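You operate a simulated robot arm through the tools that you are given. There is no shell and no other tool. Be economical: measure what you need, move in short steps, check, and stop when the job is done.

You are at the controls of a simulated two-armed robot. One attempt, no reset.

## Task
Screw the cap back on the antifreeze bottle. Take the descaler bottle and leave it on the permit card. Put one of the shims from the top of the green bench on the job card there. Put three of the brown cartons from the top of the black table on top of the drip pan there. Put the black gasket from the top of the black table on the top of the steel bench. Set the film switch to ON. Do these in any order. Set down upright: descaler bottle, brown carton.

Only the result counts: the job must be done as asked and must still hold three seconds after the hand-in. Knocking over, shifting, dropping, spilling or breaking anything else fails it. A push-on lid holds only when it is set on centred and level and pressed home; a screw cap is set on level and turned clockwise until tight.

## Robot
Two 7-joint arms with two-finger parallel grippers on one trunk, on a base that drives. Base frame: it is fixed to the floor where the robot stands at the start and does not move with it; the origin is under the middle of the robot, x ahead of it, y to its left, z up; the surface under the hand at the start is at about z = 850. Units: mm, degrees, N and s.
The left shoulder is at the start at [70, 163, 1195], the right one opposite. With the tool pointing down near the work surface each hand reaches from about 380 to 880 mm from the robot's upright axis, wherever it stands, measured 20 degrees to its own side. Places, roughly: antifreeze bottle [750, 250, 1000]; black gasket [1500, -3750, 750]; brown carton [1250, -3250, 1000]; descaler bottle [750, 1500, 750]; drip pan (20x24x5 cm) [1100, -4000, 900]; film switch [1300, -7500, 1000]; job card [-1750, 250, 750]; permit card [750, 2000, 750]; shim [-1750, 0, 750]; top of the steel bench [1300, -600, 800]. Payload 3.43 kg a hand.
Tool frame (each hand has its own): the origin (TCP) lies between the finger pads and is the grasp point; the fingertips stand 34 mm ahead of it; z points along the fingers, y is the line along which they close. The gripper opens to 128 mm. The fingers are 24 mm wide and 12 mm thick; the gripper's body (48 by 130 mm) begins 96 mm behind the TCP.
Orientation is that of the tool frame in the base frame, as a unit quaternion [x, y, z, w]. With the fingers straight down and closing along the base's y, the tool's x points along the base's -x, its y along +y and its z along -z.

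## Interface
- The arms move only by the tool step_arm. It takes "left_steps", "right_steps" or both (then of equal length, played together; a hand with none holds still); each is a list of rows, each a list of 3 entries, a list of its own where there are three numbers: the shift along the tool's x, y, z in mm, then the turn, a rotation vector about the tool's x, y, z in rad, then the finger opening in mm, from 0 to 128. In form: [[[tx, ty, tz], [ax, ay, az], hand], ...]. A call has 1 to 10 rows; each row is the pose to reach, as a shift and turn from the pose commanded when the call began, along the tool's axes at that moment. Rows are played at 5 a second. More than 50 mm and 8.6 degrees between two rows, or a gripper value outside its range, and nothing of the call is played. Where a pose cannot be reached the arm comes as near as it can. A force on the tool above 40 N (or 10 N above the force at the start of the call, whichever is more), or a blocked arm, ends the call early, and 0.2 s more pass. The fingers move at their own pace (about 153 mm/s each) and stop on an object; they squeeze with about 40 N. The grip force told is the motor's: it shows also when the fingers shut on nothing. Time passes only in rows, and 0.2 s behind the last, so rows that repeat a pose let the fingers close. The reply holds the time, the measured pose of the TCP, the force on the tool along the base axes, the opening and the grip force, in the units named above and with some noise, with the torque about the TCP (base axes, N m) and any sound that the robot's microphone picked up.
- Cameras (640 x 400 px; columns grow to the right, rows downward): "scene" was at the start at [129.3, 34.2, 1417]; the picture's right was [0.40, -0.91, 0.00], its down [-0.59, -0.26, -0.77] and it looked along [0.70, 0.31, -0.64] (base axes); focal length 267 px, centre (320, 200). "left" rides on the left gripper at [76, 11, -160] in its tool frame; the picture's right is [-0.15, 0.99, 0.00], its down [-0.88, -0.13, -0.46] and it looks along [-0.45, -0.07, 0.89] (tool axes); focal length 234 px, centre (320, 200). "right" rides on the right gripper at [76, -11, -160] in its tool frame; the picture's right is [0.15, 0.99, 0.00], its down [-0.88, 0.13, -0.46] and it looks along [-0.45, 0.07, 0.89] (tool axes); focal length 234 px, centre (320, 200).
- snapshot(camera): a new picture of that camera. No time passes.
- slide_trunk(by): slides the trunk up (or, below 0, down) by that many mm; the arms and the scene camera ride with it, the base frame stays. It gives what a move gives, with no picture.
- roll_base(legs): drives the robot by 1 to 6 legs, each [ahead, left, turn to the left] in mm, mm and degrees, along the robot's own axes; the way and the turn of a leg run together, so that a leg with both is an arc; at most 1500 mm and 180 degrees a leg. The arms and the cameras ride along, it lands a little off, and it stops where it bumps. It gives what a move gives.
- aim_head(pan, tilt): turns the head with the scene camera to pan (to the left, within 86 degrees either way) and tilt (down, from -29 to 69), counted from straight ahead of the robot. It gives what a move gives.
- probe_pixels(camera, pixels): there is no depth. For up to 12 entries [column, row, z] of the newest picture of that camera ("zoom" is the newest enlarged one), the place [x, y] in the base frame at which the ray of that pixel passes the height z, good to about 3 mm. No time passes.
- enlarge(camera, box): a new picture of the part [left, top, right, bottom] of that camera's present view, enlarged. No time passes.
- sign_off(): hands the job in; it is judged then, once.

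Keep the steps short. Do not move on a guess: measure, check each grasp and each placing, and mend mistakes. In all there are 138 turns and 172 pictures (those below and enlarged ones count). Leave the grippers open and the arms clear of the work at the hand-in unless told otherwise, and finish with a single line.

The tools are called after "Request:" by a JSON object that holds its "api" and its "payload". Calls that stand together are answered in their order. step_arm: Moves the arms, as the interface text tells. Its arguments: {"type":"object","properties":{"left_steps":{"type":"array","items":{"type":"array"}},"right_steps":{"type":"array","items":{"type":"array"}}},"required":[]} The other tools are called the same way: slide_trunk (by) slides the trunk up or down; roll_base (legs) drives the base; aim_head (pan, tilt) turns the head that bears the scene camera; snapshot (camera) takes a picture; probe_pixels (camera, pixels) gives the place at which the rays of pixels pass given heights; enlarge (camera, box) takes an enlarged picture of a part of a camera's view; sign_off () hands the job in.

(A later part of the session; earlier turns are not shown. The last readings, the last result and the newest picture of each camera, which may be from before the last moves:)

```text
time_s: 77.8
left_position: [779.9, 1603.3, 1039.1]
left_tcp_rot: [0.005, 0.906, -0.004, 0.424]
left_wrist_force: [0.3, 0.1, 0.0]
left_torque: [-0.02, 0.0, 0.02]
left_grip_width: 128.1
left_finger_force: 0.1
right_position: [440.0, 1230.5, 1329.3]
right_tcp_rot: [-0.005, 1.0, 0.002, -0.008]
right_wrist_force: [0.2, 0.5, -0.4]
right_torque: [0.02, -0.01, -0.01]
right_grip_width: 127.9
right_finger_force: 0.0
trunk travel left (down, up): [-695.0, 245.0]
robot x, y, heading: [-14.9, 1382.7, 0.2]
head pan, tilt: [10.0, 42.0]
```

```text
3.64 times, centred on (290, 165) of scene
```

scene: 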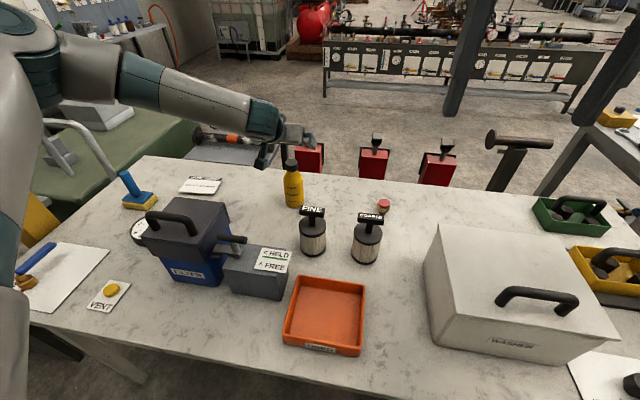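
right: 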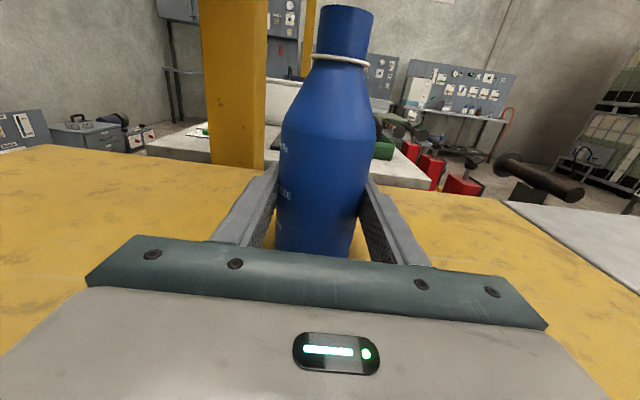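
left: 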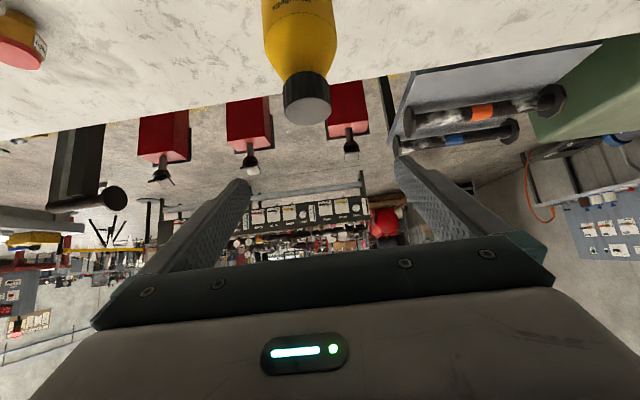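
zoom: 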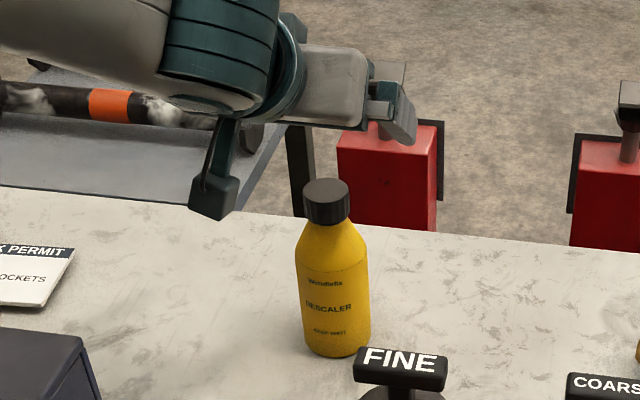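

Bottle centre ≈(775,1602), and the hand is aligned. Lowering the trunk 153 mm so the pads straddle the body at z≈886.

Request:
{"api": "slide_trunk", "payload": {"by": -153}}

Request:
{"api": "snapshot", "payload": {"camera": "left"}}

Request:
{"api": "snapshot", "payload": {"camera": "scene"}}

```text
time_s: 79.6
left_position: [779.8, 1602.3, 885.8]
left_tcp_rot: [0.004, 0.906, -0.004, 0.423]
left_wrist_force: [0.0, -0.3, -0.4]
left_torque: [-0.02, 0.02, 0.0]
left_grip_width: 128.2
left_finger_force: 0.1
right_position: [440.5, 1228.4, 1177.4]
right_tcp_rot: [-0.006, 1.0, 0.001, -0.008]
right_wrist_force: [0.1, 0.2, 0.0]
right_torque: [-0.01, 0.0, -0.02]
right_grip_width: 127.8
right_finger_force: 0.1
trunk travel left (down, up): [-542.0, 398.0]
robot x, y, heading: [-17.6, 1379.3, 0.2]
head pan, tilt: [10.0, 42.0]
```

```text
109 pictures are left
```

left: 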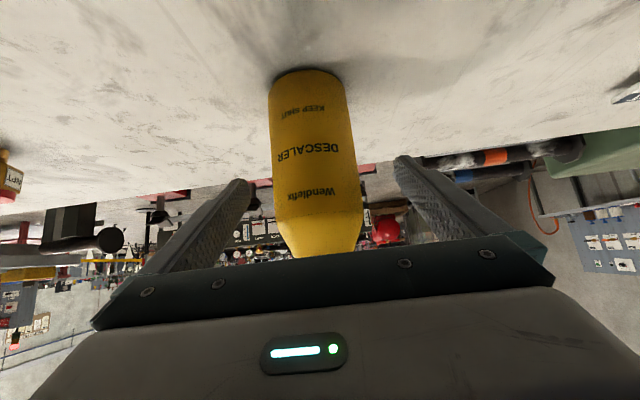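

```text
108 pictures are left
```

scene: 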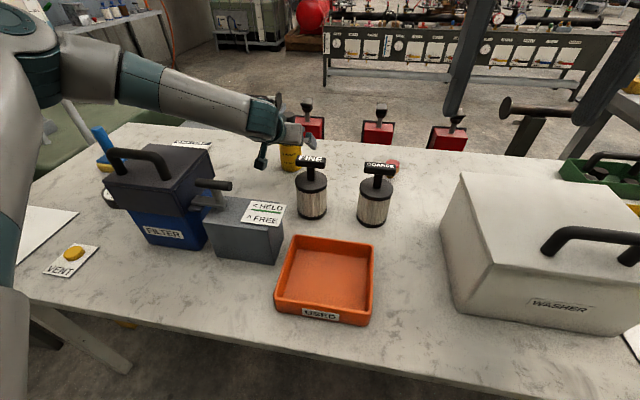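

The bottle stands between the open fingers at the right height. Closing.

Request:
{"api": "step_arm", "payload": {"left_steps": [[[0, 0, 0], [0, 0, 0], 70], [[0, 0, 0], [0, 0, 0], 0], [[0, 0, 0], [0, 0, 0], 0], [[0, 0, 0], [0, 0, 0], 0]]}}

Request:
{"api": "slide_trunk", "payload": {"by": 40}}

Request:
{"api": "snapshot", "payload": {"camera": "left"}}

Request:
{"api": "snapshot", "payload": {"camera": "scene"}}

```text
time_s: 80.6
left_position: [781.5, 1602.7, 886.2]
left_tcp_rot: [0.005, 0.906, -0.004, 0.423]
left_wrist_force: [0.7, -1.2, 0.2]
left_torque: [0.05, -0.07, -0.05]
left_grip_width: 62.9
left_finger_force: 40.1
right_position: [441.0, 1228.9, 1175.7]
right_tcp_rot: [-0.005, 1.0, 0.0, -0.009]
right_wrist_force: [-0.7, -0.2, -0.3]
right_torque: [-0.01, 0.0, 0.0]
right_grip_width: 127.8
right_finger_force: 0.0
trunk travel left (down, up): [-542.0, 398.0]
robot x, y, heading: [-13.8, 1380.3, 0.2]
head pan, tilt: [10.0, 42.0]
```

```text
time_s: 81.4
left_position: [780.2, 1603.5, 924.9]
left_tcp_rot: [0.004, 0.906, -0.004, 0.422]
left_wrist_force: [-0.2, -0.2, -3.9]
left_torque: [-0.07, -0.03, 0.0]
left_grip_width: 63.1
left_finger_force: 39.6
right_position: [442.5, 1229.9, 1215.7]
right_tcp_rot: [-0.005, 1.0, 0.001, -0.009]
right_wrist_force: [-1.2, -0.4, -0.8]
right_torque: [0.01, 0.02, -0.03]
right_grip_width: 128.0
right_finger_force: 0.0
trunk travel left (down, up): [-582.0, 358.0]
robot x, y, heading: [-19.2, 1379.3, -0.0]
head pan, tilt: [10.0, 42.0]
```

```text
107 pictures are left
```

left: 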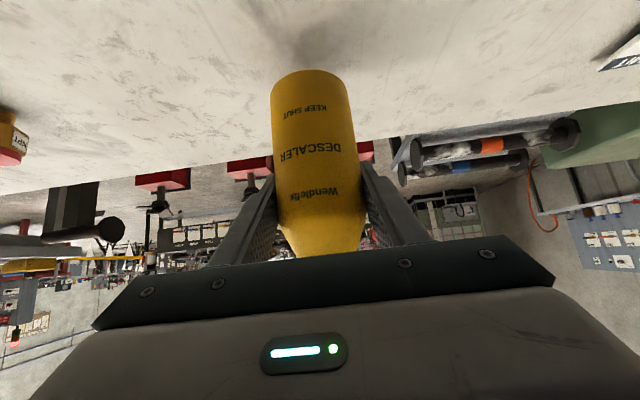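

```text
106 pictures are left
```

scene: 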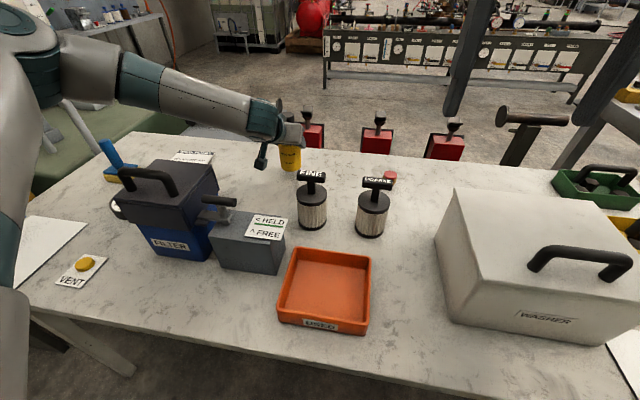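

Bottle held upright. Raise the trunk, then drive left 365 and ahead 18 to bring it over the permit card (centre ≈(809,1968)).

Request:
{"api": "slide_trunk", "payload": {"by": 230}}

Request:
{"api": "roll_base", "payload": {"legs": [[18, 0, 0], [0, 362, 0]]}}

Request:
{"api": "aim_head", "payload": {"pan": 25, "tilt": 45}}

Request:
{"api": "snapshot", "payload": {"camera": "scene"}}

Request:
{"api": "snapshot", "payload": {"camera": "left"}}

```text
time_s: 83.9
left_position: [781.7, 1603.3, 1153.8]
left_tcp_rot: [0.005, 0.906, -0.004, 0.423]
left_wrist_force: [0.5, 0.6, -2.8]
left_torque: [-0.02, -0.01, -0.01]
left_grip_width: 63.0
left_finger_force: 39.8
right_position: [440.9, 1229.1, 1446.0]
right_tcp_rot: [-0.005, 1.0, 0.001, -0.009]
right_wrist_force: [0.5, 0.0, 0.8]
right_torque: [-0.02, -0.01, -0.01]
right_grip_width: 128.3
right_finger_force: 0.1
trunk travel left (down, up): [-812.0, 128.0]
robot x, y, heading: [-16.9, 1378.2, 0.1]
head pan, tilt: [10.0, 42.0]
```

```text
time_s: 86.6
left_position: [798.8, 1977.5, 1155.0]
left_tcp_rot: [0.006, 0.907, -0.004, 0.422]
left_wrist_force: [0.2, 0.2, -2.3]
left_torque: [0.0, -0.02, -0.01]
left_grip_width: 62.9
left_finger_force: 40.4
right_position: [459.9, 1604.8, 1445.4]
right_tcp_rot: [-0.004, 1.0, 0.001, -0.008]
right_wrist_force: [-0.8, -0.4, 0.6]
right_torque: [0.01, -0.02, 0.02]
right_grip_width: 128.1
right_finger_force: 0.0
trunk travel left (down, up): [-812.0, 128.0]
robot x, y, heading: [2.7, 1755.9, -0.2]
head pan, tilt: [10.0, 42.0]
```

```text
time_s: 87.4
left_position: [800.3, 1980.3, 1155.2]
left_tcp_rot: [0.007, 0.906, -0.006, 0.422]
left_wrist_force: [0.6, 0.9, -2.8]
left_torque: [-0.01, 0.02, -0.02]
left_grip_width: 63.2
left_finger_force: 40.1
right_position: [459.8, 1606.4, 1446.4]
right_tcp_rot: [-0.005, 1.0, 0.001, -0.008]
right_wrist_force: [0.0, -0.1, -0.2]
right_torque: [-0.01, -0.01, 0.04]
right_grip_width: 128.1
right_finger_force: 0.1
trunk travel left (down, up): [-812.0, 128.0]
robot x, y, heading: [-1.0, 1757.9, -0.1]
head pan, tilt: [25.0, 45.0]
```

```text
105 pictures are left
```

scene: 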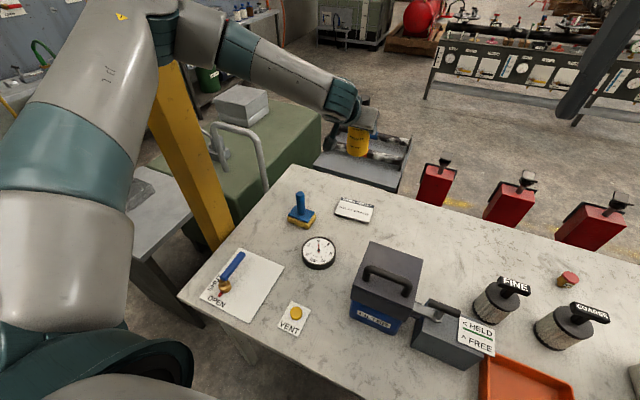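

```text
104 pictures are left
```

left: 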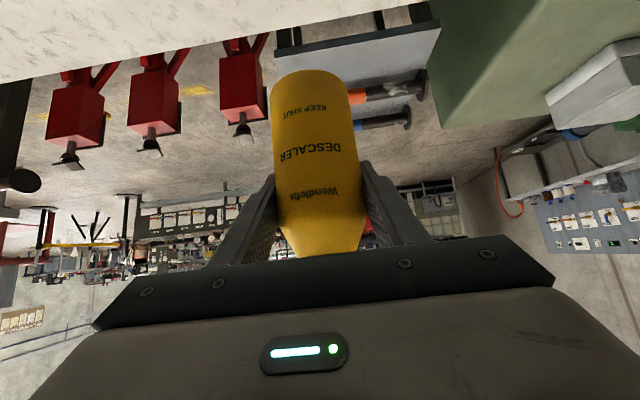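

Request:
{"api": "enlarge", "payload": {"camera": "scene", "box": [310, 180, 400, 240]}}

```text
6.67 times, centred on (355, 210) of scene
```

zoom: 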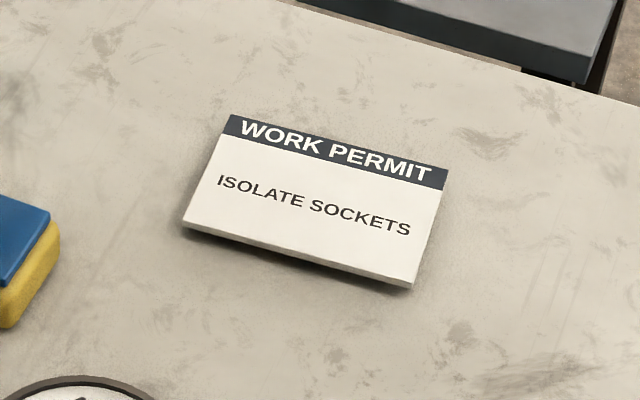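

Request:
{"api": "probe_pixels", "payload": {"camera": "zoom", "pixels": [[232, 115, 810], [448, 170, 810], [414, 284, 810], [184, 224, 810], [318, 198, 810], [318, 198, 800], [318, 198, 820]]}}

```text
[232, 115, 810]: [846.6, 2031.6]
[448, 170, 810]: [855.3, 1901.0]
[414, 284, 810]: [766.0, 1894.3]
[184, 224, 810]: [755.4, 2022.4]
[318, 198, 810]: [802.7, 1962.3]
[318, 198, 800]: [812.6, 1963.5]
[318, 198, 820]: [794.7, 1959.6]
```

Card centre ≈(804,1962). Shift the hand 17 mm in −y, then lower the trunk 255.

Request:
{"api": "step_arm", "payload": {"left_steps": [[[0, -9, 0], [0, 0, 0], 0], [[0, -17, 0], [0, 0, 0], 0], [[0, -17, 0], [0, 0, 0], 0]]}}

Request:
{"api": "slide_trunk", "payload": {"by": -245}}

Request:
{"api": "snapshot", "payload": {"camera": "left"}}

Request:
{"api": "snapshot", "payload": {"camera": "scene"}}

```text
time_s: 88.2
left_position: [792.5, 1970.1, 1160.5]
left_tcp_rot: [0.007, 0.906, -0.006, 0.423]
left_wrist_force: [0.1, -0.5, -3.6]
left_torque: [-0.01, -0.02, -0.04]
left_grip_width: 63.2
left_finger_force: 39.8
left hand out of reach, approached as far as the arm can: row 1, 2, 3
right_position: [459.0, 1606.2, 1445.8]
right_tcp_rot: [-0.004, 1.0, 0.001, -0.007]
right_wrist_force: [-1.2, -0.2, 0.0]
right_torque: [0.04, -0.04, 0.01]
right_grip_width: 127.9
right_finger_force: 0.1
trunk travel left (down, up): [-812.0, 128.0]
robot x, y, heading: [1.1, 1755.2, -0.2]
head pan, tilt: [25.0, 45.0]
```

```text
time_s: 90.7
left_position: [792.3, 1969.4, 916.1]
left_tcp_rot: [0.006, 0.906, -0.005, 0.422]
left_wrist_force: [-0.4, 0.0, -2.4]
left_torque: [0.0, -0.01, -0.02]
left_grip_width: 63.0
left_finger_force: 40.2
right_position: [459.2, 1605.3, 1200.6]
right_tcp_rot: [-0.004, 1.0, 0.001, -0.008]
right_wrist_force: [0.0, -0.2, 0.3]
right_torque: [-0.02, 0.0, -0.01]
right_grip_width: 128.1
right_finger_force: 0.0
trunk travel left (down, up): [-567.0, 373.0]
robot x, y, heading: [3.9, 1760.6, -0.3]
head pan, tilt: [25.0, 45.0]
```

```text
102 pictures are left
```

left: 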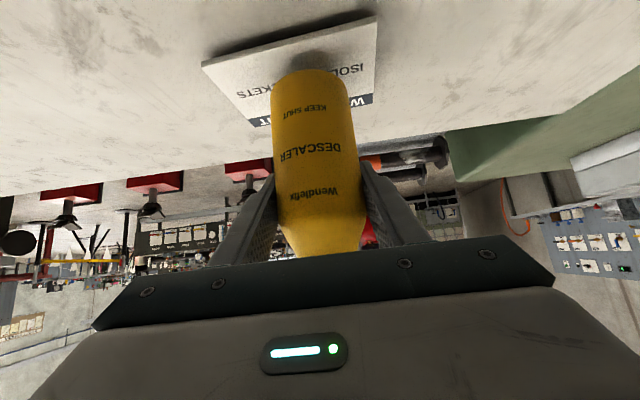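

```text
101 pictures are left
```

scene: 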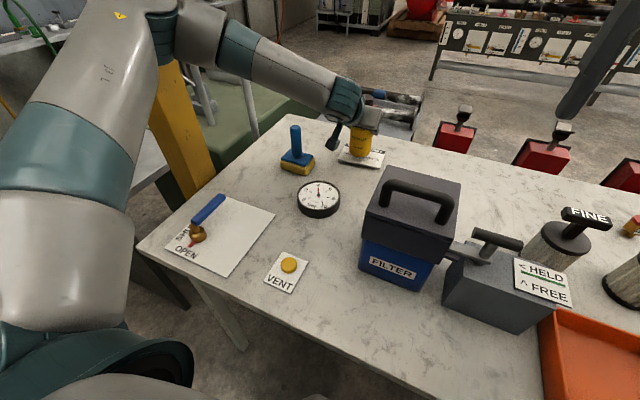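

Slightly near-side; nudging the base 12 ahead and 7 right.

Request:
{"api": "roll_base", "payload": {"legs": [[12, -8, 0]]}}

Request:
{"api": "slide_trunk", "payload": {"by": -20}}

Request:
{"api": "snapshot", "payload": {"camera": "left"}}

Request:
{"api": "enlarge", "payload": {"camera": "scene", "box": [310, 90, 420, 180]}}

```text
time_s: 91.5
left_position: [803.6, 1962.2, 916.4]
left_tcp_rot: [0.006, 0.906, -0.006, 0.424]
left_wrist_force: [0.1, 0.5, -3.4]
left_torque: [-0.02, -0.02, -0.02]
left_grip_width: 63.0
left_finger_force: 39.9
right_position: [469.6, 1598.7, 1201.5]
right_tcp_rot: [-0.005, 1.0, 0.001, -0.007]
right_wrist_force: [0.4, -0.4, -0.1]
right_torque: [-0.03, -0.01, 0.02]
right_grip_width: 128.2
right_finger_force: 0.0
trunk travel left (down, up): [-567.0, 373.0]
robot x, y, heading: [17.8, 1747.8, 0.1]
head pan, tilt: [25.0, 45.0]
```

```text
time_s: 92.2
left_position: [803.6, 1962.0, 902.1]
left_tcp_rot: [0.006, 0.905, -0.005, 0.426]
left_wrist_force: [2.1, 1.1, 17.9]
left_torque: [0.32, 0.16, 0.0]
left_grip_width: 62.9
left_finger_force: 40.5
right_position: [467.8, 1597.0, 1181.9]
right_tcp_rot: [-0.005, 1.0, 0.002, -0.007]
right_wrist_force: [0.1, -0.1, 1.0]
right_torque: [0.0, -0.05, 0.02]
right_grip_width: 127.7
right_finger_force: 0.0
trunk travel left (down, up): [-547.0, 393.0]
robot x, y, heading: [16.7, 1748.8, -0.1]
head pan, tilt: [25.0, 45.0]
```

```text
100 pictures are left
```

left: 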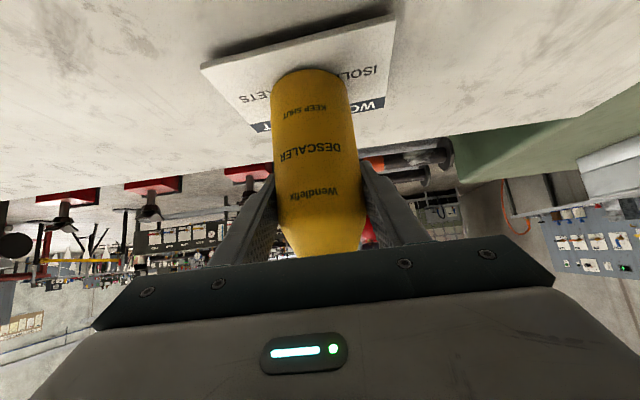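

```text
4.44 times, centred on (365, 135) of scene
```

zoom: 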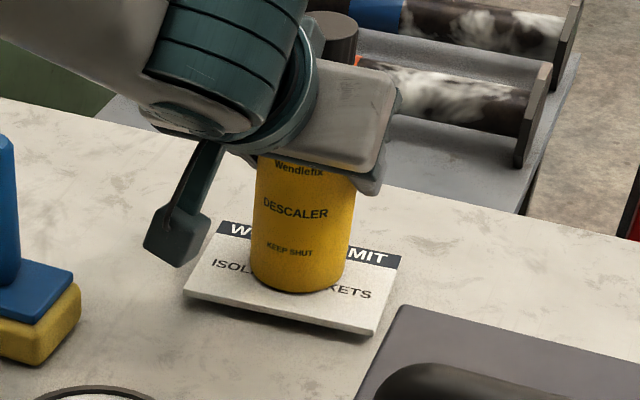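

In contact with the card at 18 N. Ease up 4 mm and release.

Request:
{"api": "slide_trunk", "payload": {"by": 4}}

Request:
{"api": "step_arm", "payload": {"left_steps": [[[0, 0, 0], [0, 0, 0], 80], [[0, 0, 0], [0, 0, 0], 128], [[0, 0, 0], [0, 0, 0], 128]]}}

Request:
{"api": "snapshot", "payload": {"camera": "left"}}

```text
time_s: 92.7
left_position: [802.9, 1961.9, 899.4]
left_tcp_rot: [0.006, 0.905, -0.006, 0.425]
left_wrist_force: [5.4, 1.8, 12.9]
left_torque: [0.29, -0.34, -0.06]
left_grip_width: 62.9
left_finger_force: 39.8
right_position: [469.1, 1598.1, 1184.6]
right_tcp_rot: [-0.005, 1.0, 0.001, -0.008]
right_wrist_force: [-0.6, -0.1, 0.4]
right_torque: [-0.02, 0.01, 0.01]
right_grip_width: 128.1
right_finger_force: 0.1
trunk travel left (down, up): [-551.0, 389.0]
robot x, y, heading: [14.3, 1751.8, 0.0]
head pan, tilt: [25.0, 45.0]
```

```text
time_s: 93.5
left_position: [803.0, 1962.1, 898.5]
left_tcp_rot: [0.006, 0.906, -0.006, 0.422]
left_wrist_force: [1.1, -0.3, 0.8]
left_torque: [0.01, 0.02, -0.03]
left_grip_width: 128.0
left_finger_force: 0.1
right_position: [470.9, 1597.2, 1185.6]
right_tcp_rot: [-0.005, 1.0, 0.001, -0.008]
right_wrist_force: [0.0, -1.0, 0.4]
right_torque: [0.02, 0.02, 0.01]
right_grip_width: 127.9
right_finger_force: 0.0
trunk travel left (down, up): [-551.0, 389.0]
robot x, y, heading: [18.2, 1754.0, -0.3]
head pan, tilt: [25.0, 45.0]
```

```text
98 pictures are left
```

left: 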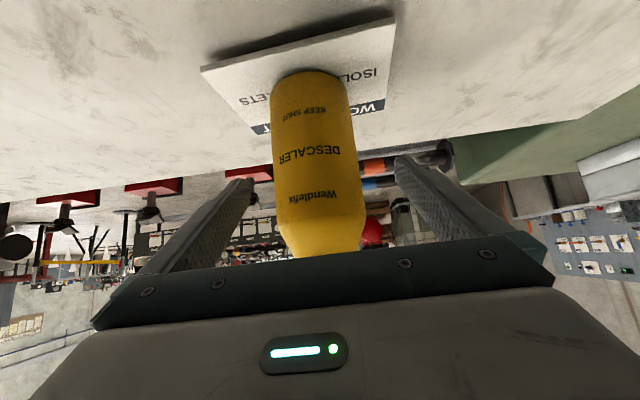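

Released; bottle stands on the card. Raise, then back away.

Request:
{"api": "slide_trunk", "payload": {"by": 230}}

Request:
{"api": "roll_base", "payload": {"legs": [[-420, 0, 0]]}}

Request:
{"api": "aim_head", "payload": {"pan": 10, "tilt": 30}}

Request:
{"api": "snapshot", "payload": {"camera": "scene"}}

```text
time_s: 95.9
left_position: [803.9, 1961.9, 1129.5]
left_tcp_rot: [0.005, 0.906, -0.005, 0.424]
left_wrist_force: [-0.5, 0.7, 0.9]
left_torque: [0.01, 0.01, 0.01]
left_grip_width: 127.9
left_finger_force: 0.1
right_position: [470.7, 1597.2, 1414.9]
right_tcp_rot: [-0.005, 1.0, 0.001, -0.007]
right_wrist_force: [-0.2, 0.4, -0.5]
right_torque: [-0.02, -0.01, 0.0]
right_grip_width: 127.7
right_finger_force: 0.1
trunk travel left (down, up): [-781.0, 159.0]
robot x, y, heading: [15.5, 1749.6, -0.1]
head pan, tilt: [25.0, 45.0]
```

```text
time_s: 98.5
left_position: [394.6, 1956.3, 1128.9]
left_tcp_rot: [0.01, 0.906, -0.007, 0.422]
left_wrist_force: [0.5, 0.6, -0.4]
left_torque: [-0.02, 0.03, -0.01]
left_grip_width: 128.2
left_finger_force: 0.0
right_position: [57.3, 1596.6, 1414.5]
right_tcp_rot: [0.0, 1.0, 0.001, -0.009]
right_wrist_force: [1.0, -0.4, 0.3]
right_torque: [-0.01, 0.0, 0.02]
right_grip_width: 128.2
right_finger_force: 0.0
trunk travel left (down, up): [-781.0, 159.0]
robot x, y, heading: [-400.1, 1749.2, -0.7]
head pan, tilt: [25.0, 45.0]
```

```text
time_s: 99.2
left_position: [391.2, 1957.2, 1130.3]
left_tcp_rot: [0.01, 0.906, -0.007, 0.424]
left_wrist_force: [-0.8, 0.0, 0.6]
left_torque: [-0.04, 0.01, 0.0]
left_grip_width: 128.0
left_finger_force: 0.1
right_position: [56.0, 1596.2, 1415.6]
right_tcp_rot: [0.0, 1.0, 0.0, -0.008]
right_wrist_force: [0.0, 0.6, -0.3]
right_torque: [0.04, 0.04, 0.02]
right_grip_width: 127.9
right_finger_force: 0.2
trunk travel left (down, up): [-781.0, 159.0]
robot x, y, heading: [-396.7, 1752.4, -0.6]
head pan, tilt: [10.0, 30.0]
```

```text
97 pictures are left
```

scene: 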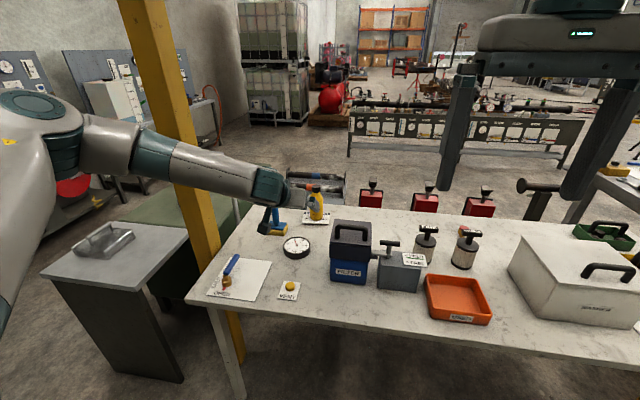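

The descaler stands on the card. Fold the left arm back.

Request:
{"api": "step_arm", "payload": {"left_steps": [[[15, 7, -34], [0, 0.087, 0], 128], [[31, 14, -68], [0, 0.175, 0], 128], [[46, 21, -102], [0, 0.262, 0], 128], [[62, 28, -136], [0, 0.349, 0], 128], [[77, 35, -170], [0, 0.436, 0], 128], [[93, 42, -204], [0, 0.524, 0], 128], [[108, 49, -238], [0, 0.611, 0], 128], [[124, 56, -272], [0, 0.698, 0], 128], [[140, 63, -306], [0, 0.786, 0], 128], [[155, 70, -340], [0, 0.873, 0], 128]]}}

Request:
{"api": "roll_base", "payload": {"legs": [[-50, -1450, 0], [0, -170, 0], [0, 0, 179]]}}

Request:
{"api": "aim_head", "payload": {"pan": 0, "tilt": 30}}

Request:
{"api": "snapshot", "payload": {"camera": "scene"}}

```text
time_s: 101.5
left_position: [34.7, 2034.5, 1228.0]
left_tcp_rot: [0.013, 1.0, -0.003, 0.0]
left_wrist_force: [0.7, -0.3, 0.9]
left_torque: [0.02, -0.01, 0.03]
left_grip_width: 128.1
left_finger_force: 0.1
right_position: [55.8, 1596.9, 1416.6]
right_tcp_rot: [-0.001, 1.0, 0.0, -0.006]
right_wrist_force: [-0.6, 0.4, 0.5]
right_torque: [-0.03, -0.01, 0.02]
right_grip_width: 128.0
right_finger_force: 0.0
trunk travel left (down, up): [-781.0, 159.0]
robot x, y, heading: [-398.9, 1754.3, -0.9]
head pan, tilt: [10.0, 30.0]
```

```text
time_s: 116.5
left_position: [-952.0, -29.3, 1225.9]
left_tcp_rot: [0.995, -0.097, 0.0, -0.003]
left_wrist_force: [-0.3, -0.7, 0.4]
left_torque: [0.03, 0.01, 0.0]
left_grip_width: 128.0
left_finger_force: 0.1
right_position: [-897.6, 405.3, 1415.0]
right_tcp_rot: [0.996, -0.085, 0.008, 0.001]
right_wrist_force: [0.1, -1.1, -0.5]
right_torque: [-0.02, 0.02, -0.01]
right_grip_width: 128.0
right_finger_force: 0.1
trunk travel left (down, up): [-781.0, 159.0]
robot x, y, heading: [-474.4, 173.3, 169.6]
head pan, tilt: [10.0, 30.0]
```

```text
time_s: 117.3
left_position: [-952.1, -28.8, 1227.4]
left_tcp_rot: [0.995, -0.097, 0.0, -0.003]
left_wrist_force: [0.5, -0.3, 0.8]
left_torque: [-0.02, -0.04, 0.04]
left_grip_width: 128.0
left_finger_force: 0.0
right_position: [-897.2, 405.6, 1414.5]
right_tcp_rot: [0.996, -0.084, 0.008, 0.002]
right_wrist_force: [-0.2, -0.5, 0.3]
right_torque: [0.01, 0.02, -0.03]
right_grip_width: 128.0
right_finger_force: 0.1
trunk travel left (down, up): [-781.0, 159.0]
robot x, y, heading: [-478.1, 179.0, 169.8]
head pan, tilt: [0.0, 30.0]
```

```text
96 pictures are left
```

scene: 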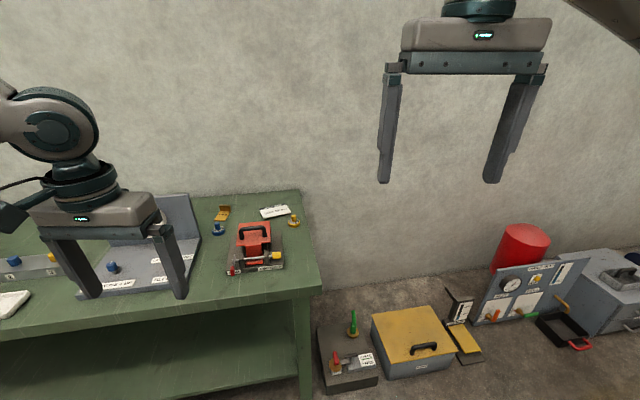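

Request:
{"api": "enlarge", "payload": {"camera": "scene", "box": [190, 180, 320, 290]}}

Request:
{"api": "enlarge", "payload": {"camera": "scene", "box": [0, 180, 200, 330]}}

Request:
{"api": "probe_pixels", "payload": {"camera": "scene", "pixels": [[275, 212, 750], [275, 212, 850], [299, 390, 0], [222, 216, 800], [320, 285, 800], [292, 222, 800]]}}

```text
3.64 times, centred on (255, 235) of scene
```

zoom: 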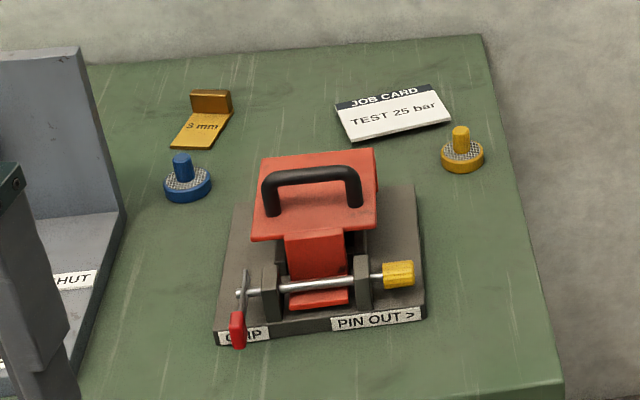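

```text
2.67 times, centred on (100, 255) of scene
```

zoom: 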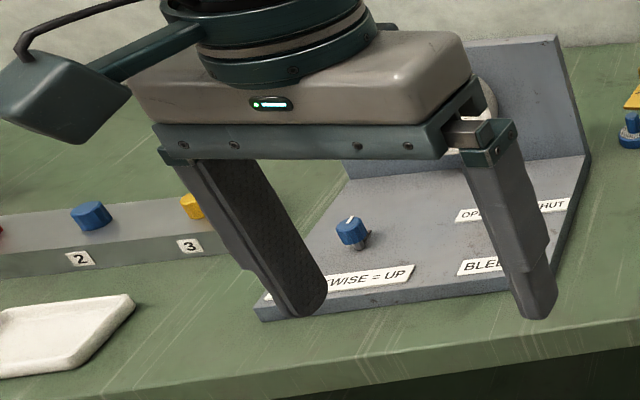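

```text
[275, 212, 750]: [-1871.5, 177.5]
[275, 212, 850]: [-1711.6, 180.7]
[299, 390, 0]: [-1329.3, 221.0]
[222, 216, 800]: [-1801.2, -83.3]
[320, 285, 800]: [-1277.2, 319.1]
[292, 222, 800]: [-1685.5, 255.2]
```

The shim is the brass "3 mm" piece with an upright tab, left of the job card. Square up and drive closer.

Request:
{"api": "roll_base", "payload": {"legs": [[0, 0, 10.2], [400, 60, 0]]}}

Request:
{"api": "aim_head", "payload": {"pan": 5, "tilt": 42}}

Request:
{"api": "snapshot", "payload": {"camera": "scene"}}

Request:
{"api": "snapshot", "payload": {"camera": "left"}}

```text
time_s: 120.5
left_position: [-1307.7, -164.9, 1227.5]
left_tcp_rot: [1.0, -0.009, -0.001, -0.003]
left_wrist_force: [0.8, 0.5, 0.3]
left_torque: [0.0, 0.07, 0.03]
left_grip_width: 128.0
left_finger_force: 0.1
right_position: [-1329.2, 272.0, 1416.1]
right_tcp_rot: [1.0, 0.002, 0.007, 0.001]
right_wrist_force: [-0.4, -0.3, -0.2]
right_torque: [0.0, -0.01, -0.01]
right_grip_width: 127.8
right_finger_force: 0.1
trunk travel left (down, up): [-781.0, 159.0]
robot x, y, heading: [-877.9, 115.7, 179.9]
head pan, tilt: [0.0, 30.0]
```

```text
time_s: 121.2
left_position: [-1309.2, -165.5, 1227.2]
left_tcp_rot: [1.0, -0.009, 0.0, -0.002]
left_wrist_force: [0.3, 0.1, -0.4]
left_torque: [-0.01, -0.02, -0.02]
left_grip_width: 128.0
left_finger_force: 0.1
right_position: [-1331.7, 271.3, 1415.0]
right_tcp_rot: [1.0, 0.002, 0.009, 0.0]
right_wrist_force: [-0.3, -0.5, -0.1]
right_torque: [0.01, -0.02, -0.01]
right_grip_width: 128.2
right_finger_force: 0.0
trunk travel left (down, up): [-781.0, 159.0]
robot x, y, heading: [-872.9, 116.9, 179.8]
head pan, tilt: [5.0, 42.0]
```

```text
93 pictures are left
```

scene: 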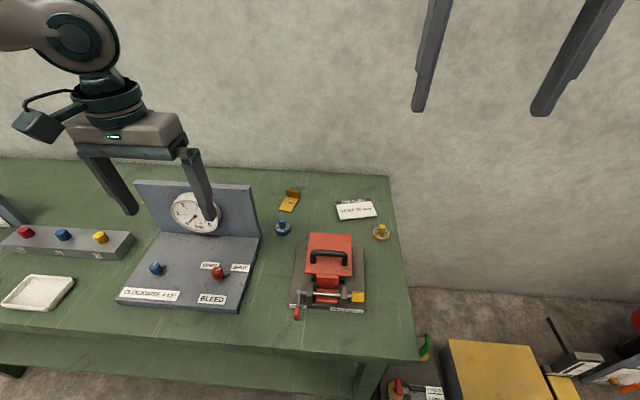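

```text
92 pictures are left
```

left: 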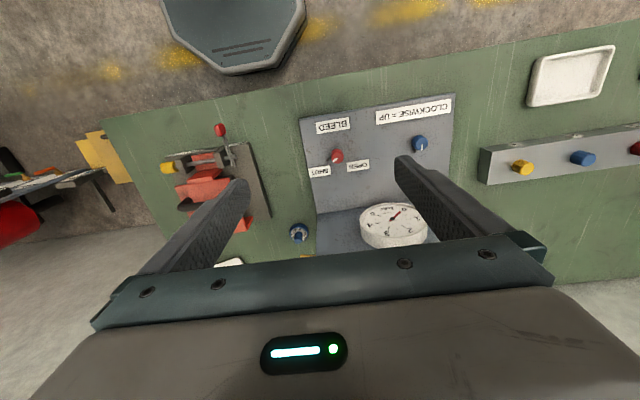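

Request:
{"api": "probe_pixels", "payload": {"camera": "left", "pixels": [[235, 75, 300], [235, 75, 500], [235, 84, 800], [292, 112, 800], [292, 112, 830], [299, 240, 800], [299, 240, 830]]}}

Request:
{"api": "probe_pixels", "payload": {"camera": "scene", "pixels": [[240, 312, 800], [240, 312, 830], [283, 235, 800], [283, 235, 830], [290, 203, 800], [290, 203, 830], [293, 191, 830], [293, 191, 860], [356, 210, 800], [356, 210, 830]]}}

Request:
{"api": "enlarge", "payload": {"camera": "scene", "box": [260, 170, 400, 250]}}

```text
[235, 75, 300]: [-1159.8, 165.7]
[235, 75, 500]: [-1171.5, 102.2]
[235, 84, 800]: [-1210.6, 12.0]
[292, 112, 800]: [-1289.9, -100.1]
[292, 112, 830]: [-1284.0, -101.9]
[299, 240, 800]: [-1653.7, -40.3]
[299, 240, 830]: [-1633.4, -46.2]
```

```text
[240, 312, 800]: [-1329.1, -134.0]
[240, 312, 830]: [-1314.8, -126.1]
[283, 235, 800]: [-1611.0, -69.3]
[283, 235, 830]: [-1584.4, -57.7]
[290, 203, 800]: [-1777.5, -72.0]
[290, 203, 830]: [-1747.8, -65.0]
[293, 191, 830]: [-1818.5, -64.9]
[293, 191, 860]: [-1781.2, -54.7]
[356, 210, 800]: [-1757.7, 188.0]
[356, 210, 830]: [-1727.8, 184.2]
```

```text
4.57 times, centred on (330, 210) of scene
```

zoom: 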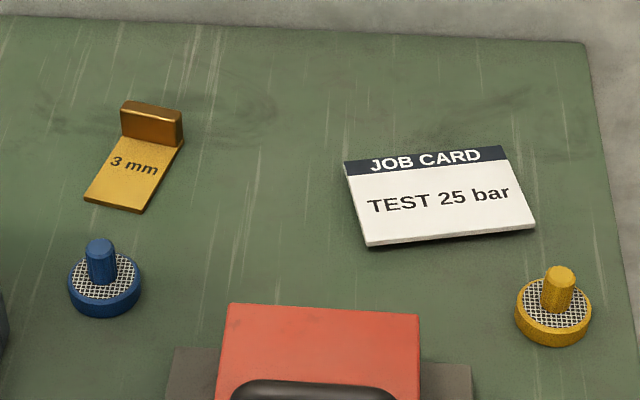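

The bench front limits the base, and shim and card are far (about 870–910). I'll test how far the right arm reaches straight down over free space.

Request:
{"api": "step_arm", "payload": {"right_steps": [[[-20, 0, 40], [0, 0, 0], 128], [[-40, 0, 80], [0, 0, 0], 128], [[-60, 0, 120], [0, 0, 0], 128], [[-90, 0, 158], [0, 0, 0], 128], [[-120, 0, 195], [0, 0, 0], 128], [[-150, 0, 230], [0, 0, 0], 128], [[-190, 0, 260], [0, 0, 0], 128], [[-230, 0, 290], [0, 0, 0], 128], [[-270, 0, 315], [0, 0, 0], 128], [[-310, 0, 340], [0, 0, 0], 128]]}}

Request:
{"api": "step_arm", "payload": {"right_steps": [[[-40, 0, 10], [0, 0, 0], 128], [[-80, 0, 20], [0, 0, 0], 128], [[-120, 0, 30], [0, 0, 0], 128]]}}

Request:
{"api": "snapshot", "payload": {"camera": "right"}}

Request:
{"api": "snapshot", "payload": {"camera": "scene"}}

```text
time_s: 123.4
left_position: [-1309.9, -167.4, 1225.4]
left_tcp_rot: [1.0, -0.01, 0.0, -0.002]
left_wrist_force: [-0.2, -0.2, 0.4]
left_torque: [0.02, -0.05, -0.03]
left_grip_width: 127.8
left_finger_force: 0.0
right_position: [-1633.3, 271.2, 1066.9]
right_tcp_rot: [1.0, 0.003, 0.008, 0.001]
right_wrist_force: [0.7, 1.0, -0.3]
right_torque: [-0.01, -0.04, 0.0]
right_grip_width: 127.9
right_finger_force: 0.0
trunk travel left (down, up): [-781.0, 159.0]
robot x, y, heading: [-875.5, 118.2, 179.5]
head pan, tilt: [5.0, 42.0]
```

```text
time_s: 124.2
left_position: [-1308.3, -162.0, 1228.7]
left_tcp_rot: [1.0, -0.009, -0.001, 0.001]
left_wrist_force: [0.1, 0.9, -0.5]
left_torque: [-0.04, -0.01, 0.01]
left_grip_width: 128.1
left_finger_force: 0.0
right_position: [-1703.8, 275.3, 1045.9]
right_tcp_rot: [1.0, 0.004, 0.007, 0.003]
right_wrist_force: [0.4, 1.6, 0.1]
right_torque: [-0.09, 0.01, 0.01]
right_grip_width: 127.9
right_finger_force: 0.2
right hand out of reach, approached as far as the arm can: row 2, 3
trunk travel left (down, up): [-781.0, 159.0]
robot x, y, heading: [-879.6, 115.6, 180.0]
head pan, tilt: [5.0, 42.0]
```

```text
90 pictures are left
```

right: 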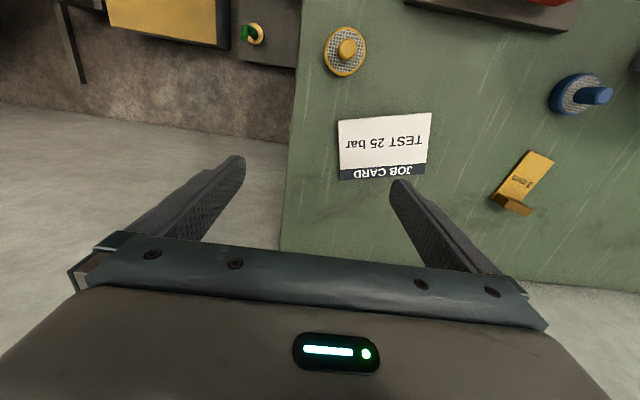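

```text
89 pictures are left
```

scene: 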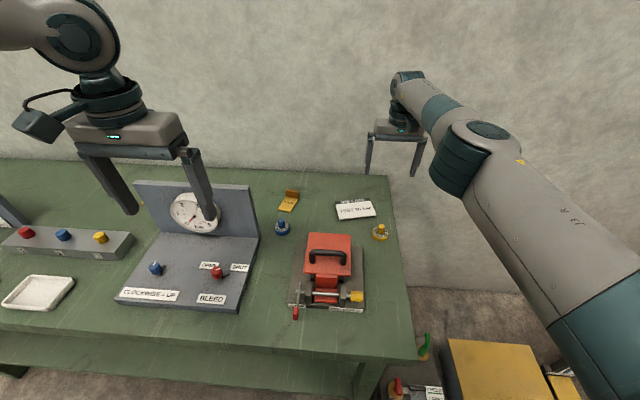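

The right arm reaches about 842. Now triangulate shim and card from the right camera.

Request:
{"api": "probe_pixels", "payload": {"camera": "right", "pixels": [[340, 120, 800], [340, 120, 840], [431, 113, 800], [431, 113, 840], [424, 172, 800], [424, 172, 840], [555, 158, 800], [555, 158, 840], [532, 213, 800], [532, 213, 840]]}}

Request:
{"api": "probe_pixels", "payload": {"camera": "zoom", "pixels": [[535, 225, 800], [535, 225, 840], [367, 243, 800], [367, 243, 840], [345, 162, 800], [345, 162, 840], [84, 199, 800], [84, 199, 840]]}}

Request:
{"api": "enlarge", "payload": {"camera": "right", "box": [450, 130, 600, 230]}}

```text
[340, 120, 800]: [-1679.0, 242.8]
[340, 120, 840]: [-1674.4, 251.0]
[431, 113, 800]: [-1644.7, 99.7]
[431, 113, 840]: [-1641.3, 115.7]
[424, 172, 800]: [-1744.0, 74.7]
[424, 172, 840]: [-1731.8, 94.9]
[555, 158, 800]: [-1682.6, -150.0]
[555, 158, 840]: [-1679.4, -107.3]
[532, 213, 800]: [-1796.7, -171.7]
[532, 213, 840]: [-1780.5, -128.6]
```

```text
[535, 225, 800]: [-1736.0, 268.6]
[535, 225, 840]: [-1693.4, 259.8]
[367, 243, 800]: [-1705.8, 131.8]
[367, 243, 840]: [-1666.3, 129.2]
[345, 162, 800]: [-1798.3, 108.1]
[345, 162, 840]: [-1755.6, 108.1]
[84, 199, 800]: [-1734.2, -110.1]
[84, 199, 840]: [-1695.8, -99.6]
```

```text
4.00 times, centred on (525, 180) of right
```

zoom: 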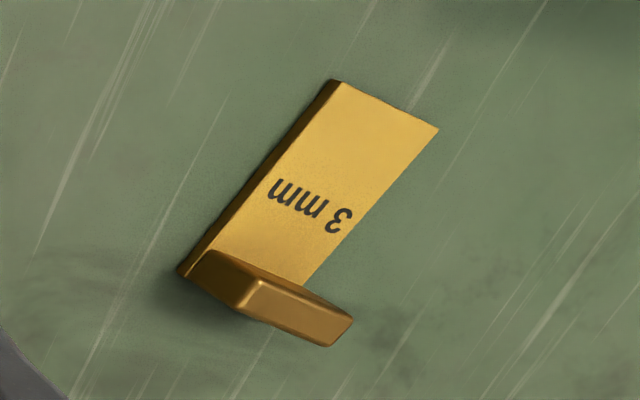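

Bench top is ≈z 862. Re-probe the shim and card at that height.

Request:
{"api": "probe_pixels", "payload": {"camera": "zoom", "pixels": [[335, 82, 864], [438, 129, 864], [182, 275, 862], [303, 283, 864], [205, 255, 885], [350, 322, 885], [333, 344, 885], [242, 308, 885]]}}

Request:
{"api": "probe_pixels", "payload": {"camera": "right", "pixels": [[340, 120, 865], [431, 113, 865], [424, 177, 865], [341, 180, 865]]}}

Request:
{"api": "probe_pixels", "payload": {"camera": "scene", "pixels": [[284.6, 189, 885], [297.8, 191, 885], [278.3, 207.8, 863], [291.3, 210.3, 863], [284.6, 189, 890], [297.8, 191, 890]]}}

```text
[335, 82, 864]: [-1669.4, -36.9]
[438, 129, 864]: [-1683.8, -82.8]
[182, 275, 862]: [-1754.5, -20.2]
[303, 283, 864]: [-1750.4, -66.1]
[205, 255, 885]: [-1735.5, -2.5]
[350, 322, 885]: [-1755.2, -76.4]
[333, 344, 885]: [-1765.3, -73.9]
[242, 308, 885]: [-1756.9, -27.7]
```

```text
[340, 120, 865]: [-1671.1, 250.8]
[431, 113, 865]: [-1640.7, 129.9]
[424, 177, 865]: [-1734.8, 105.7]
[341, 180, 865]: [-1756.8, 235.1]
```

```text
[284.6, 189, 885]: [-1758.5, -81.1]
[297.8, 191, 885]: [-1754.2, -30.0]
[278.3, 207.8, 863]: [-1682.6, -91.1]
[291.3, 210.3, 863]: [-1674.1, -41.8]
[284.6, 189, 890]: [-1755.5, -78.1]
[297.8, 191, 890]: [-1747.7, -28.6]
```

Request:
{"api": "probe_pixels", "payload": {"camera": "scene", "pixels": [[260, 237, 865], [252, 186, 950], [252, 186, 1000], [252, 186, 1050], [352, 237, 950], [352, 237, 1000], [330, 250, 1000], [293, 262, 865]]}}

```text
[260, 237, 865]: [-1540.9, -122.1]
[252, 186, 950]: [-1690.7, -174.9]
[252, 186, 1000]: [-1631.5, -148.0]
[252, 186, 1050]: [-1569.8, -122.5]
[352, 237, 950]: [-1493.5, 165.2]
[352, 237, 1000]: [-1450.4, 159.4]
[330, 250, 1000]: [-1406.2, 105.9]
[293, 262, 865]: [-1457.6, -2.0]
```

Panel top is ≈1060, so I'll stay clear of it. Drive 265 left (toward −y) and 25 ahead for the right arm to face the shim.

Request:
{"api": "roll_base", "payload": {"legs": [[0, 265, 0], [24, 0, 0]]}}

Request:
{"api": "snapshot", "payload": {"camera": "right"}}

Request:
{"api": "snapshot", "payload": {"camera": "scene"}}

```text
time_s: 126.5
left_position: [-1327.8, -427.6, 1229.6]
left_tcp_rot: [1.0, -0.009, -0.004, -0.002]
left_wrist_force: [0.5, -1.1, 0.2]
left_torque: [-0.02, 0.06, 0.01]
left_grip_width: 127.8
left_finger_force: 0.1
right_position: [-1724.5, 8.9, 1050.3]
right_tcp_rot: [1.0, 0.004, 0.006, 0.002]
right_wrist_force: [0.7, -0.2, 0.6]
right_torque: [0.0, 0.08, -0.02]
right_grip_width: 127.9
right_finger_force: 0.1
trunk travel left (down, up): [-781.0, 159.0]
robot x, y, heading: [-901.6, -141.1, 180.1]
head pan, tilt: [5.0, 42.0]
```

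```text
87 pictures are left
```

right: 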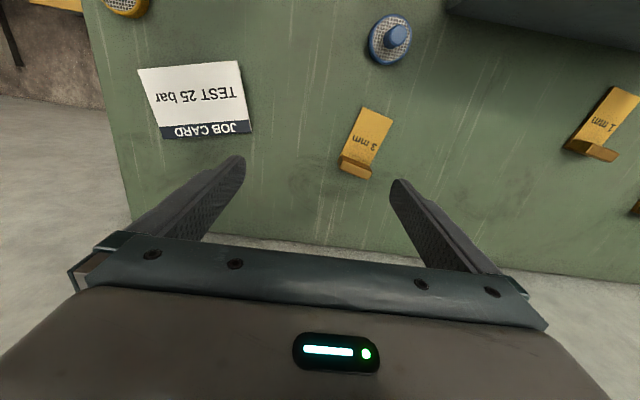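

```text
86 pictures are left
```

scene: 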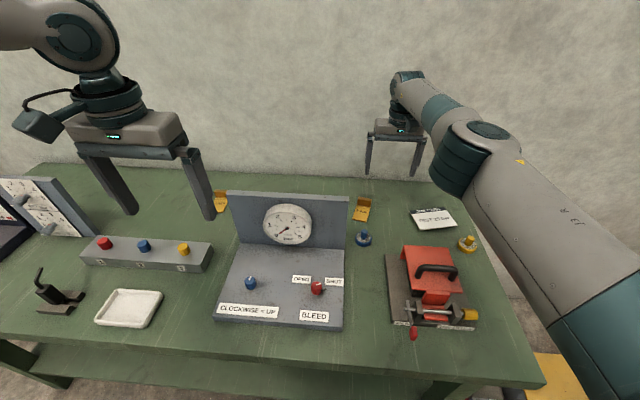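

Request:
{"api": "enlarge", "payload": {"camera": "right", "box": [310, 90, 420, 190]}}

Request:
{"api": "probe_pixels", "payload": {"camera": "right", "pixels": [[138, 70, 866], [239, 61, 866], [251, 131, 866], [165, 138, 866]]}}

```text
4.00 times, centred on (365, 140) of right
```

zoom: 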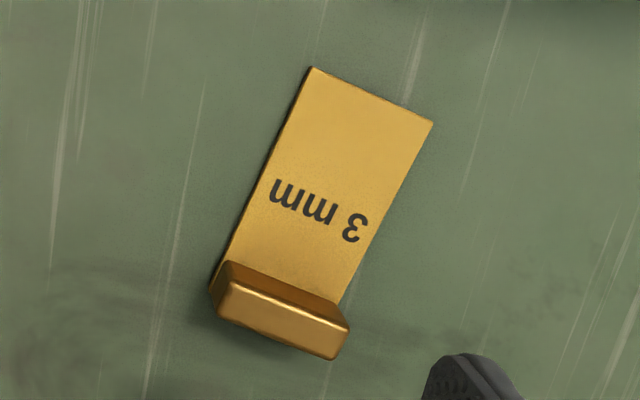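

```text
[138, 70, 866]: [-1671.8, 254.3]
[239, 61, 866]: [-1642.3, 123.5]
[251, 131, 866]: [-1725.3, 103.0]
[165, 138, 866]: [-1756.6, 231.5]
```

Request:
{"api": "probe_pixels", "payload": {"camera": "zoom", "pixels": [[312, 67, 865], [432, 122, 865], [210, 292, 862], [225, 285, 887], [348, 327, 887], [330, 358, 887], [218, 315, 887]]}}

```text
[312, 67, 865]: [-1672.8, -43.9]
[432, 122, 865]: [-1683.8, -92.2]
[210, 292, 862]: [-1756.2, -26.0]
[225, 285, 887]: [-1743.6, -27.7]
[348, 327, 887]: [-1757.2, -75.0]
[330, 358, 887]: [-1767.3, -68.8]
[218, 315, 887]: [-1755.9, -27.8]
```

Tab centre ≈(−1756,−50), turned ≈13°. I'll yaw the right hand 13°, pitch 20° forward, and move above it at z≈1000.

Request:
{"api": "step_arm", "payload": {"right_steps": [[[-3, 15, 10], [0.01, -0.087, 0.056], 128], [[-6, 30, 20], [0.02, -0.174, 0.112], 128], [[-12, 45, 30], [0.03, -0.261, 0.168], 128], [[-20, 59, 40], [0.04, -0.348, 0.225], 128], [[-31.5, 59, 50], [0.04, -0.348, 0.225], 128], [[-31.5, 59, 50], [0.04, -0.348, 0.225], 128]]}}

Request:
{"api": "snapshot", "payload": {"camera": "right"}}

```text
time_s: 127.9
left_position: [-1333.1, -428.1, 1226.7]
left_tcp_rot: [1.0, -0.008, -0.001, -0.002]
left_wrist_force: [0.5, -0.1, -0.1]
left_torque: [0.0, -0.03, 0.04]
left_grip_width: 128.2
left_finger_force: 0.0
right_position: [-1758.7, -51.8, 994.0]
right_tcp_rot: [0.98, -0.107, -0.166, -0.019]
right_wrist_force: [0.1, -0.2, 0.6]
right_torque: [-0.04, -0.04, -0.01]
right_grip_width: 128.2
right_finger_force: 0.1
trunk travel left (down, up): [-781.0, 159.0]
robot x, y, heading: [-899.2, -144.1, 180.0]
head pan, tilt: [5.0, 42.0]
```

```text
84 pictures are left
```

right: 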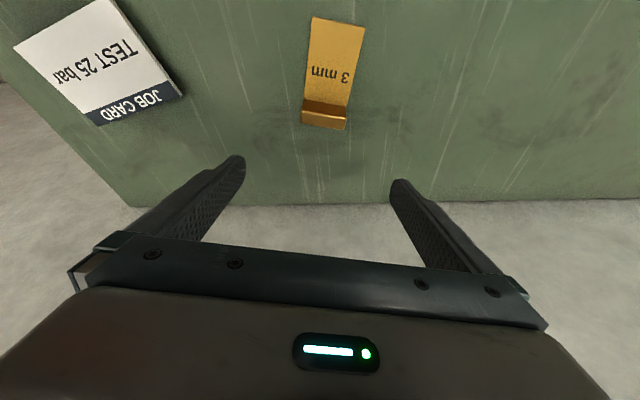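

Request:
{"api": "probe_pixels", "payload": {"camera": "right", "pixels": [[303, 118, 887], [346, 124, 887], [325, 121, 887], [325, 121, 892], [351, 80, 865]]}}

```text
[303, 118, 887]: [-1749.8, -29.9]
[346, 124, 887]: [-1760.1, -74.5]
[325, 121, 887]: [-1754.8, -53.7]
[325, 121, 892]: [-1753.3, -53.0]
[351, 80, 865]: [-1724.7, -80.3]
```

Aligned. Lower by trunk 90 mm (hand to z≈904).

Request:
{"api": "slide_trunk", "payload": {"by": -88}}

Request:
{"api": "snapshot", "payload": {"camera": "right"}}

```text
time_s: 129.1
left_position: [-1332.2, -427.9, 1139.4]
left_tcp_rot: [1.0, -0.008, 0.0, -0.003]
left_wrist_force: [-0.3, -0.2, -0.1]
left_torque: [0.0, -0.01, -0.03]
left_grip_width: 127.9
left_finger_force: 0.0
right_position: [-1757.8, -52.7, 907.7]
right_tcp_rot: [0.98, -0.107, -0.167, -0.019]
right_wrist_force: [-0.1, 0.0, 0.7]
right_torque: [0.0, 0.02, -0.01]
right_grip_width: 128.1
right_finger_force: 0.0
trunk travel left (down, up): [-693.0, 247.0]
robot x, y, heading: [-899.4, -139.8, 179.9]
head pan, tilt: [5.0, 42.0]
```

```text
83 pictures are left
```

right: 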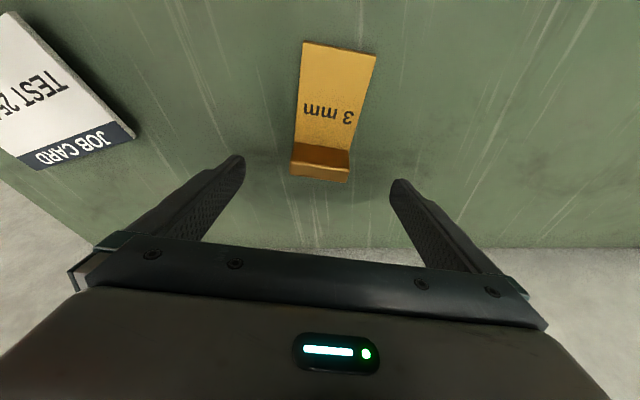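

Request:
{"api": "slide_trunk", "payload": {"by": -5}}

Request:
{"api": "step_arm", "payload": {"right_steps": [[[0, 0, 0], [0, 0, 0], 80], [[0, 0, 0], [0, 0, 0], 20], [[0, 0, 0], [0, 0, 0], 0], [[0, 0, 0], [0, 0, 0], 0]]}}

Request:
{"api": "snapshot", "payload": {"camera": "right"}}

```text
time_s: 129.7
left_position: [-1331.8, -428.0, 1134.0]
left_tcp_rot: [1.0, -0.008, -0.001, -0.003]
left_wrist_force: [0.5, 0.3, -0.1]
left_torque: [-0.04, 0.01, 0.03]
left_grip_width: 128.1
left_finger_force: 0.0
right_position: [-1758.2, -53.2, 903.0]
right_tcp_rot: [0.98, -0.108, -0.166, -0.02]
right_wrist_force: [0.4, 0.5, -0.5]
right_torque: [0.0, 0.02, 0.0]
right_grip_width: 128.0
right_finger_force: 0.2
trunk travel left (down, up): [-688.0, 252.0]
robot x, y, heading: [-897.4, -141.9, 180.0]
head pan, tilt: [5.0, 42.0]
```

```text
time_s: 130.7
left_position: [-1333.8, -428.7, 1134.0]
left_tcp_rot: [1.0, -0.008, -0.001, -0.002]
left_wrist_force: [-0.6, -0.2, 1.4]
left_torque: [0.0, -0.04, 0.0]
left_grip_width: 128.0
left_finger_force: 0.1
right_position: [-1756.5, -52.5, 903.1]
right_tcp_rot: [0.98, -0.107, -0.166, -0.019]
right_wrist_force: [-0.9, -0.4, -0.1]
right_torque: [0.1, -0.08, 0.04]
right_grip_width: 49.3
right_finger_force: 39.8
trunk travel left (down, up): [-688.0, 252.0]
robot x, y, heading: [-900.8, -140.4, 179.9]
head pan, tilt: [5.0, 42.0]
```

```text
82 pictures are left
```

right: 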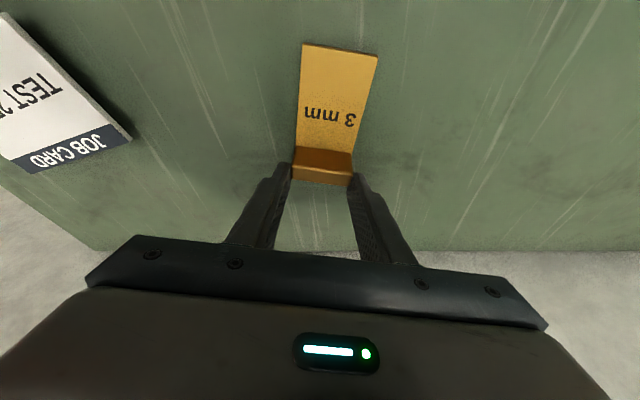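

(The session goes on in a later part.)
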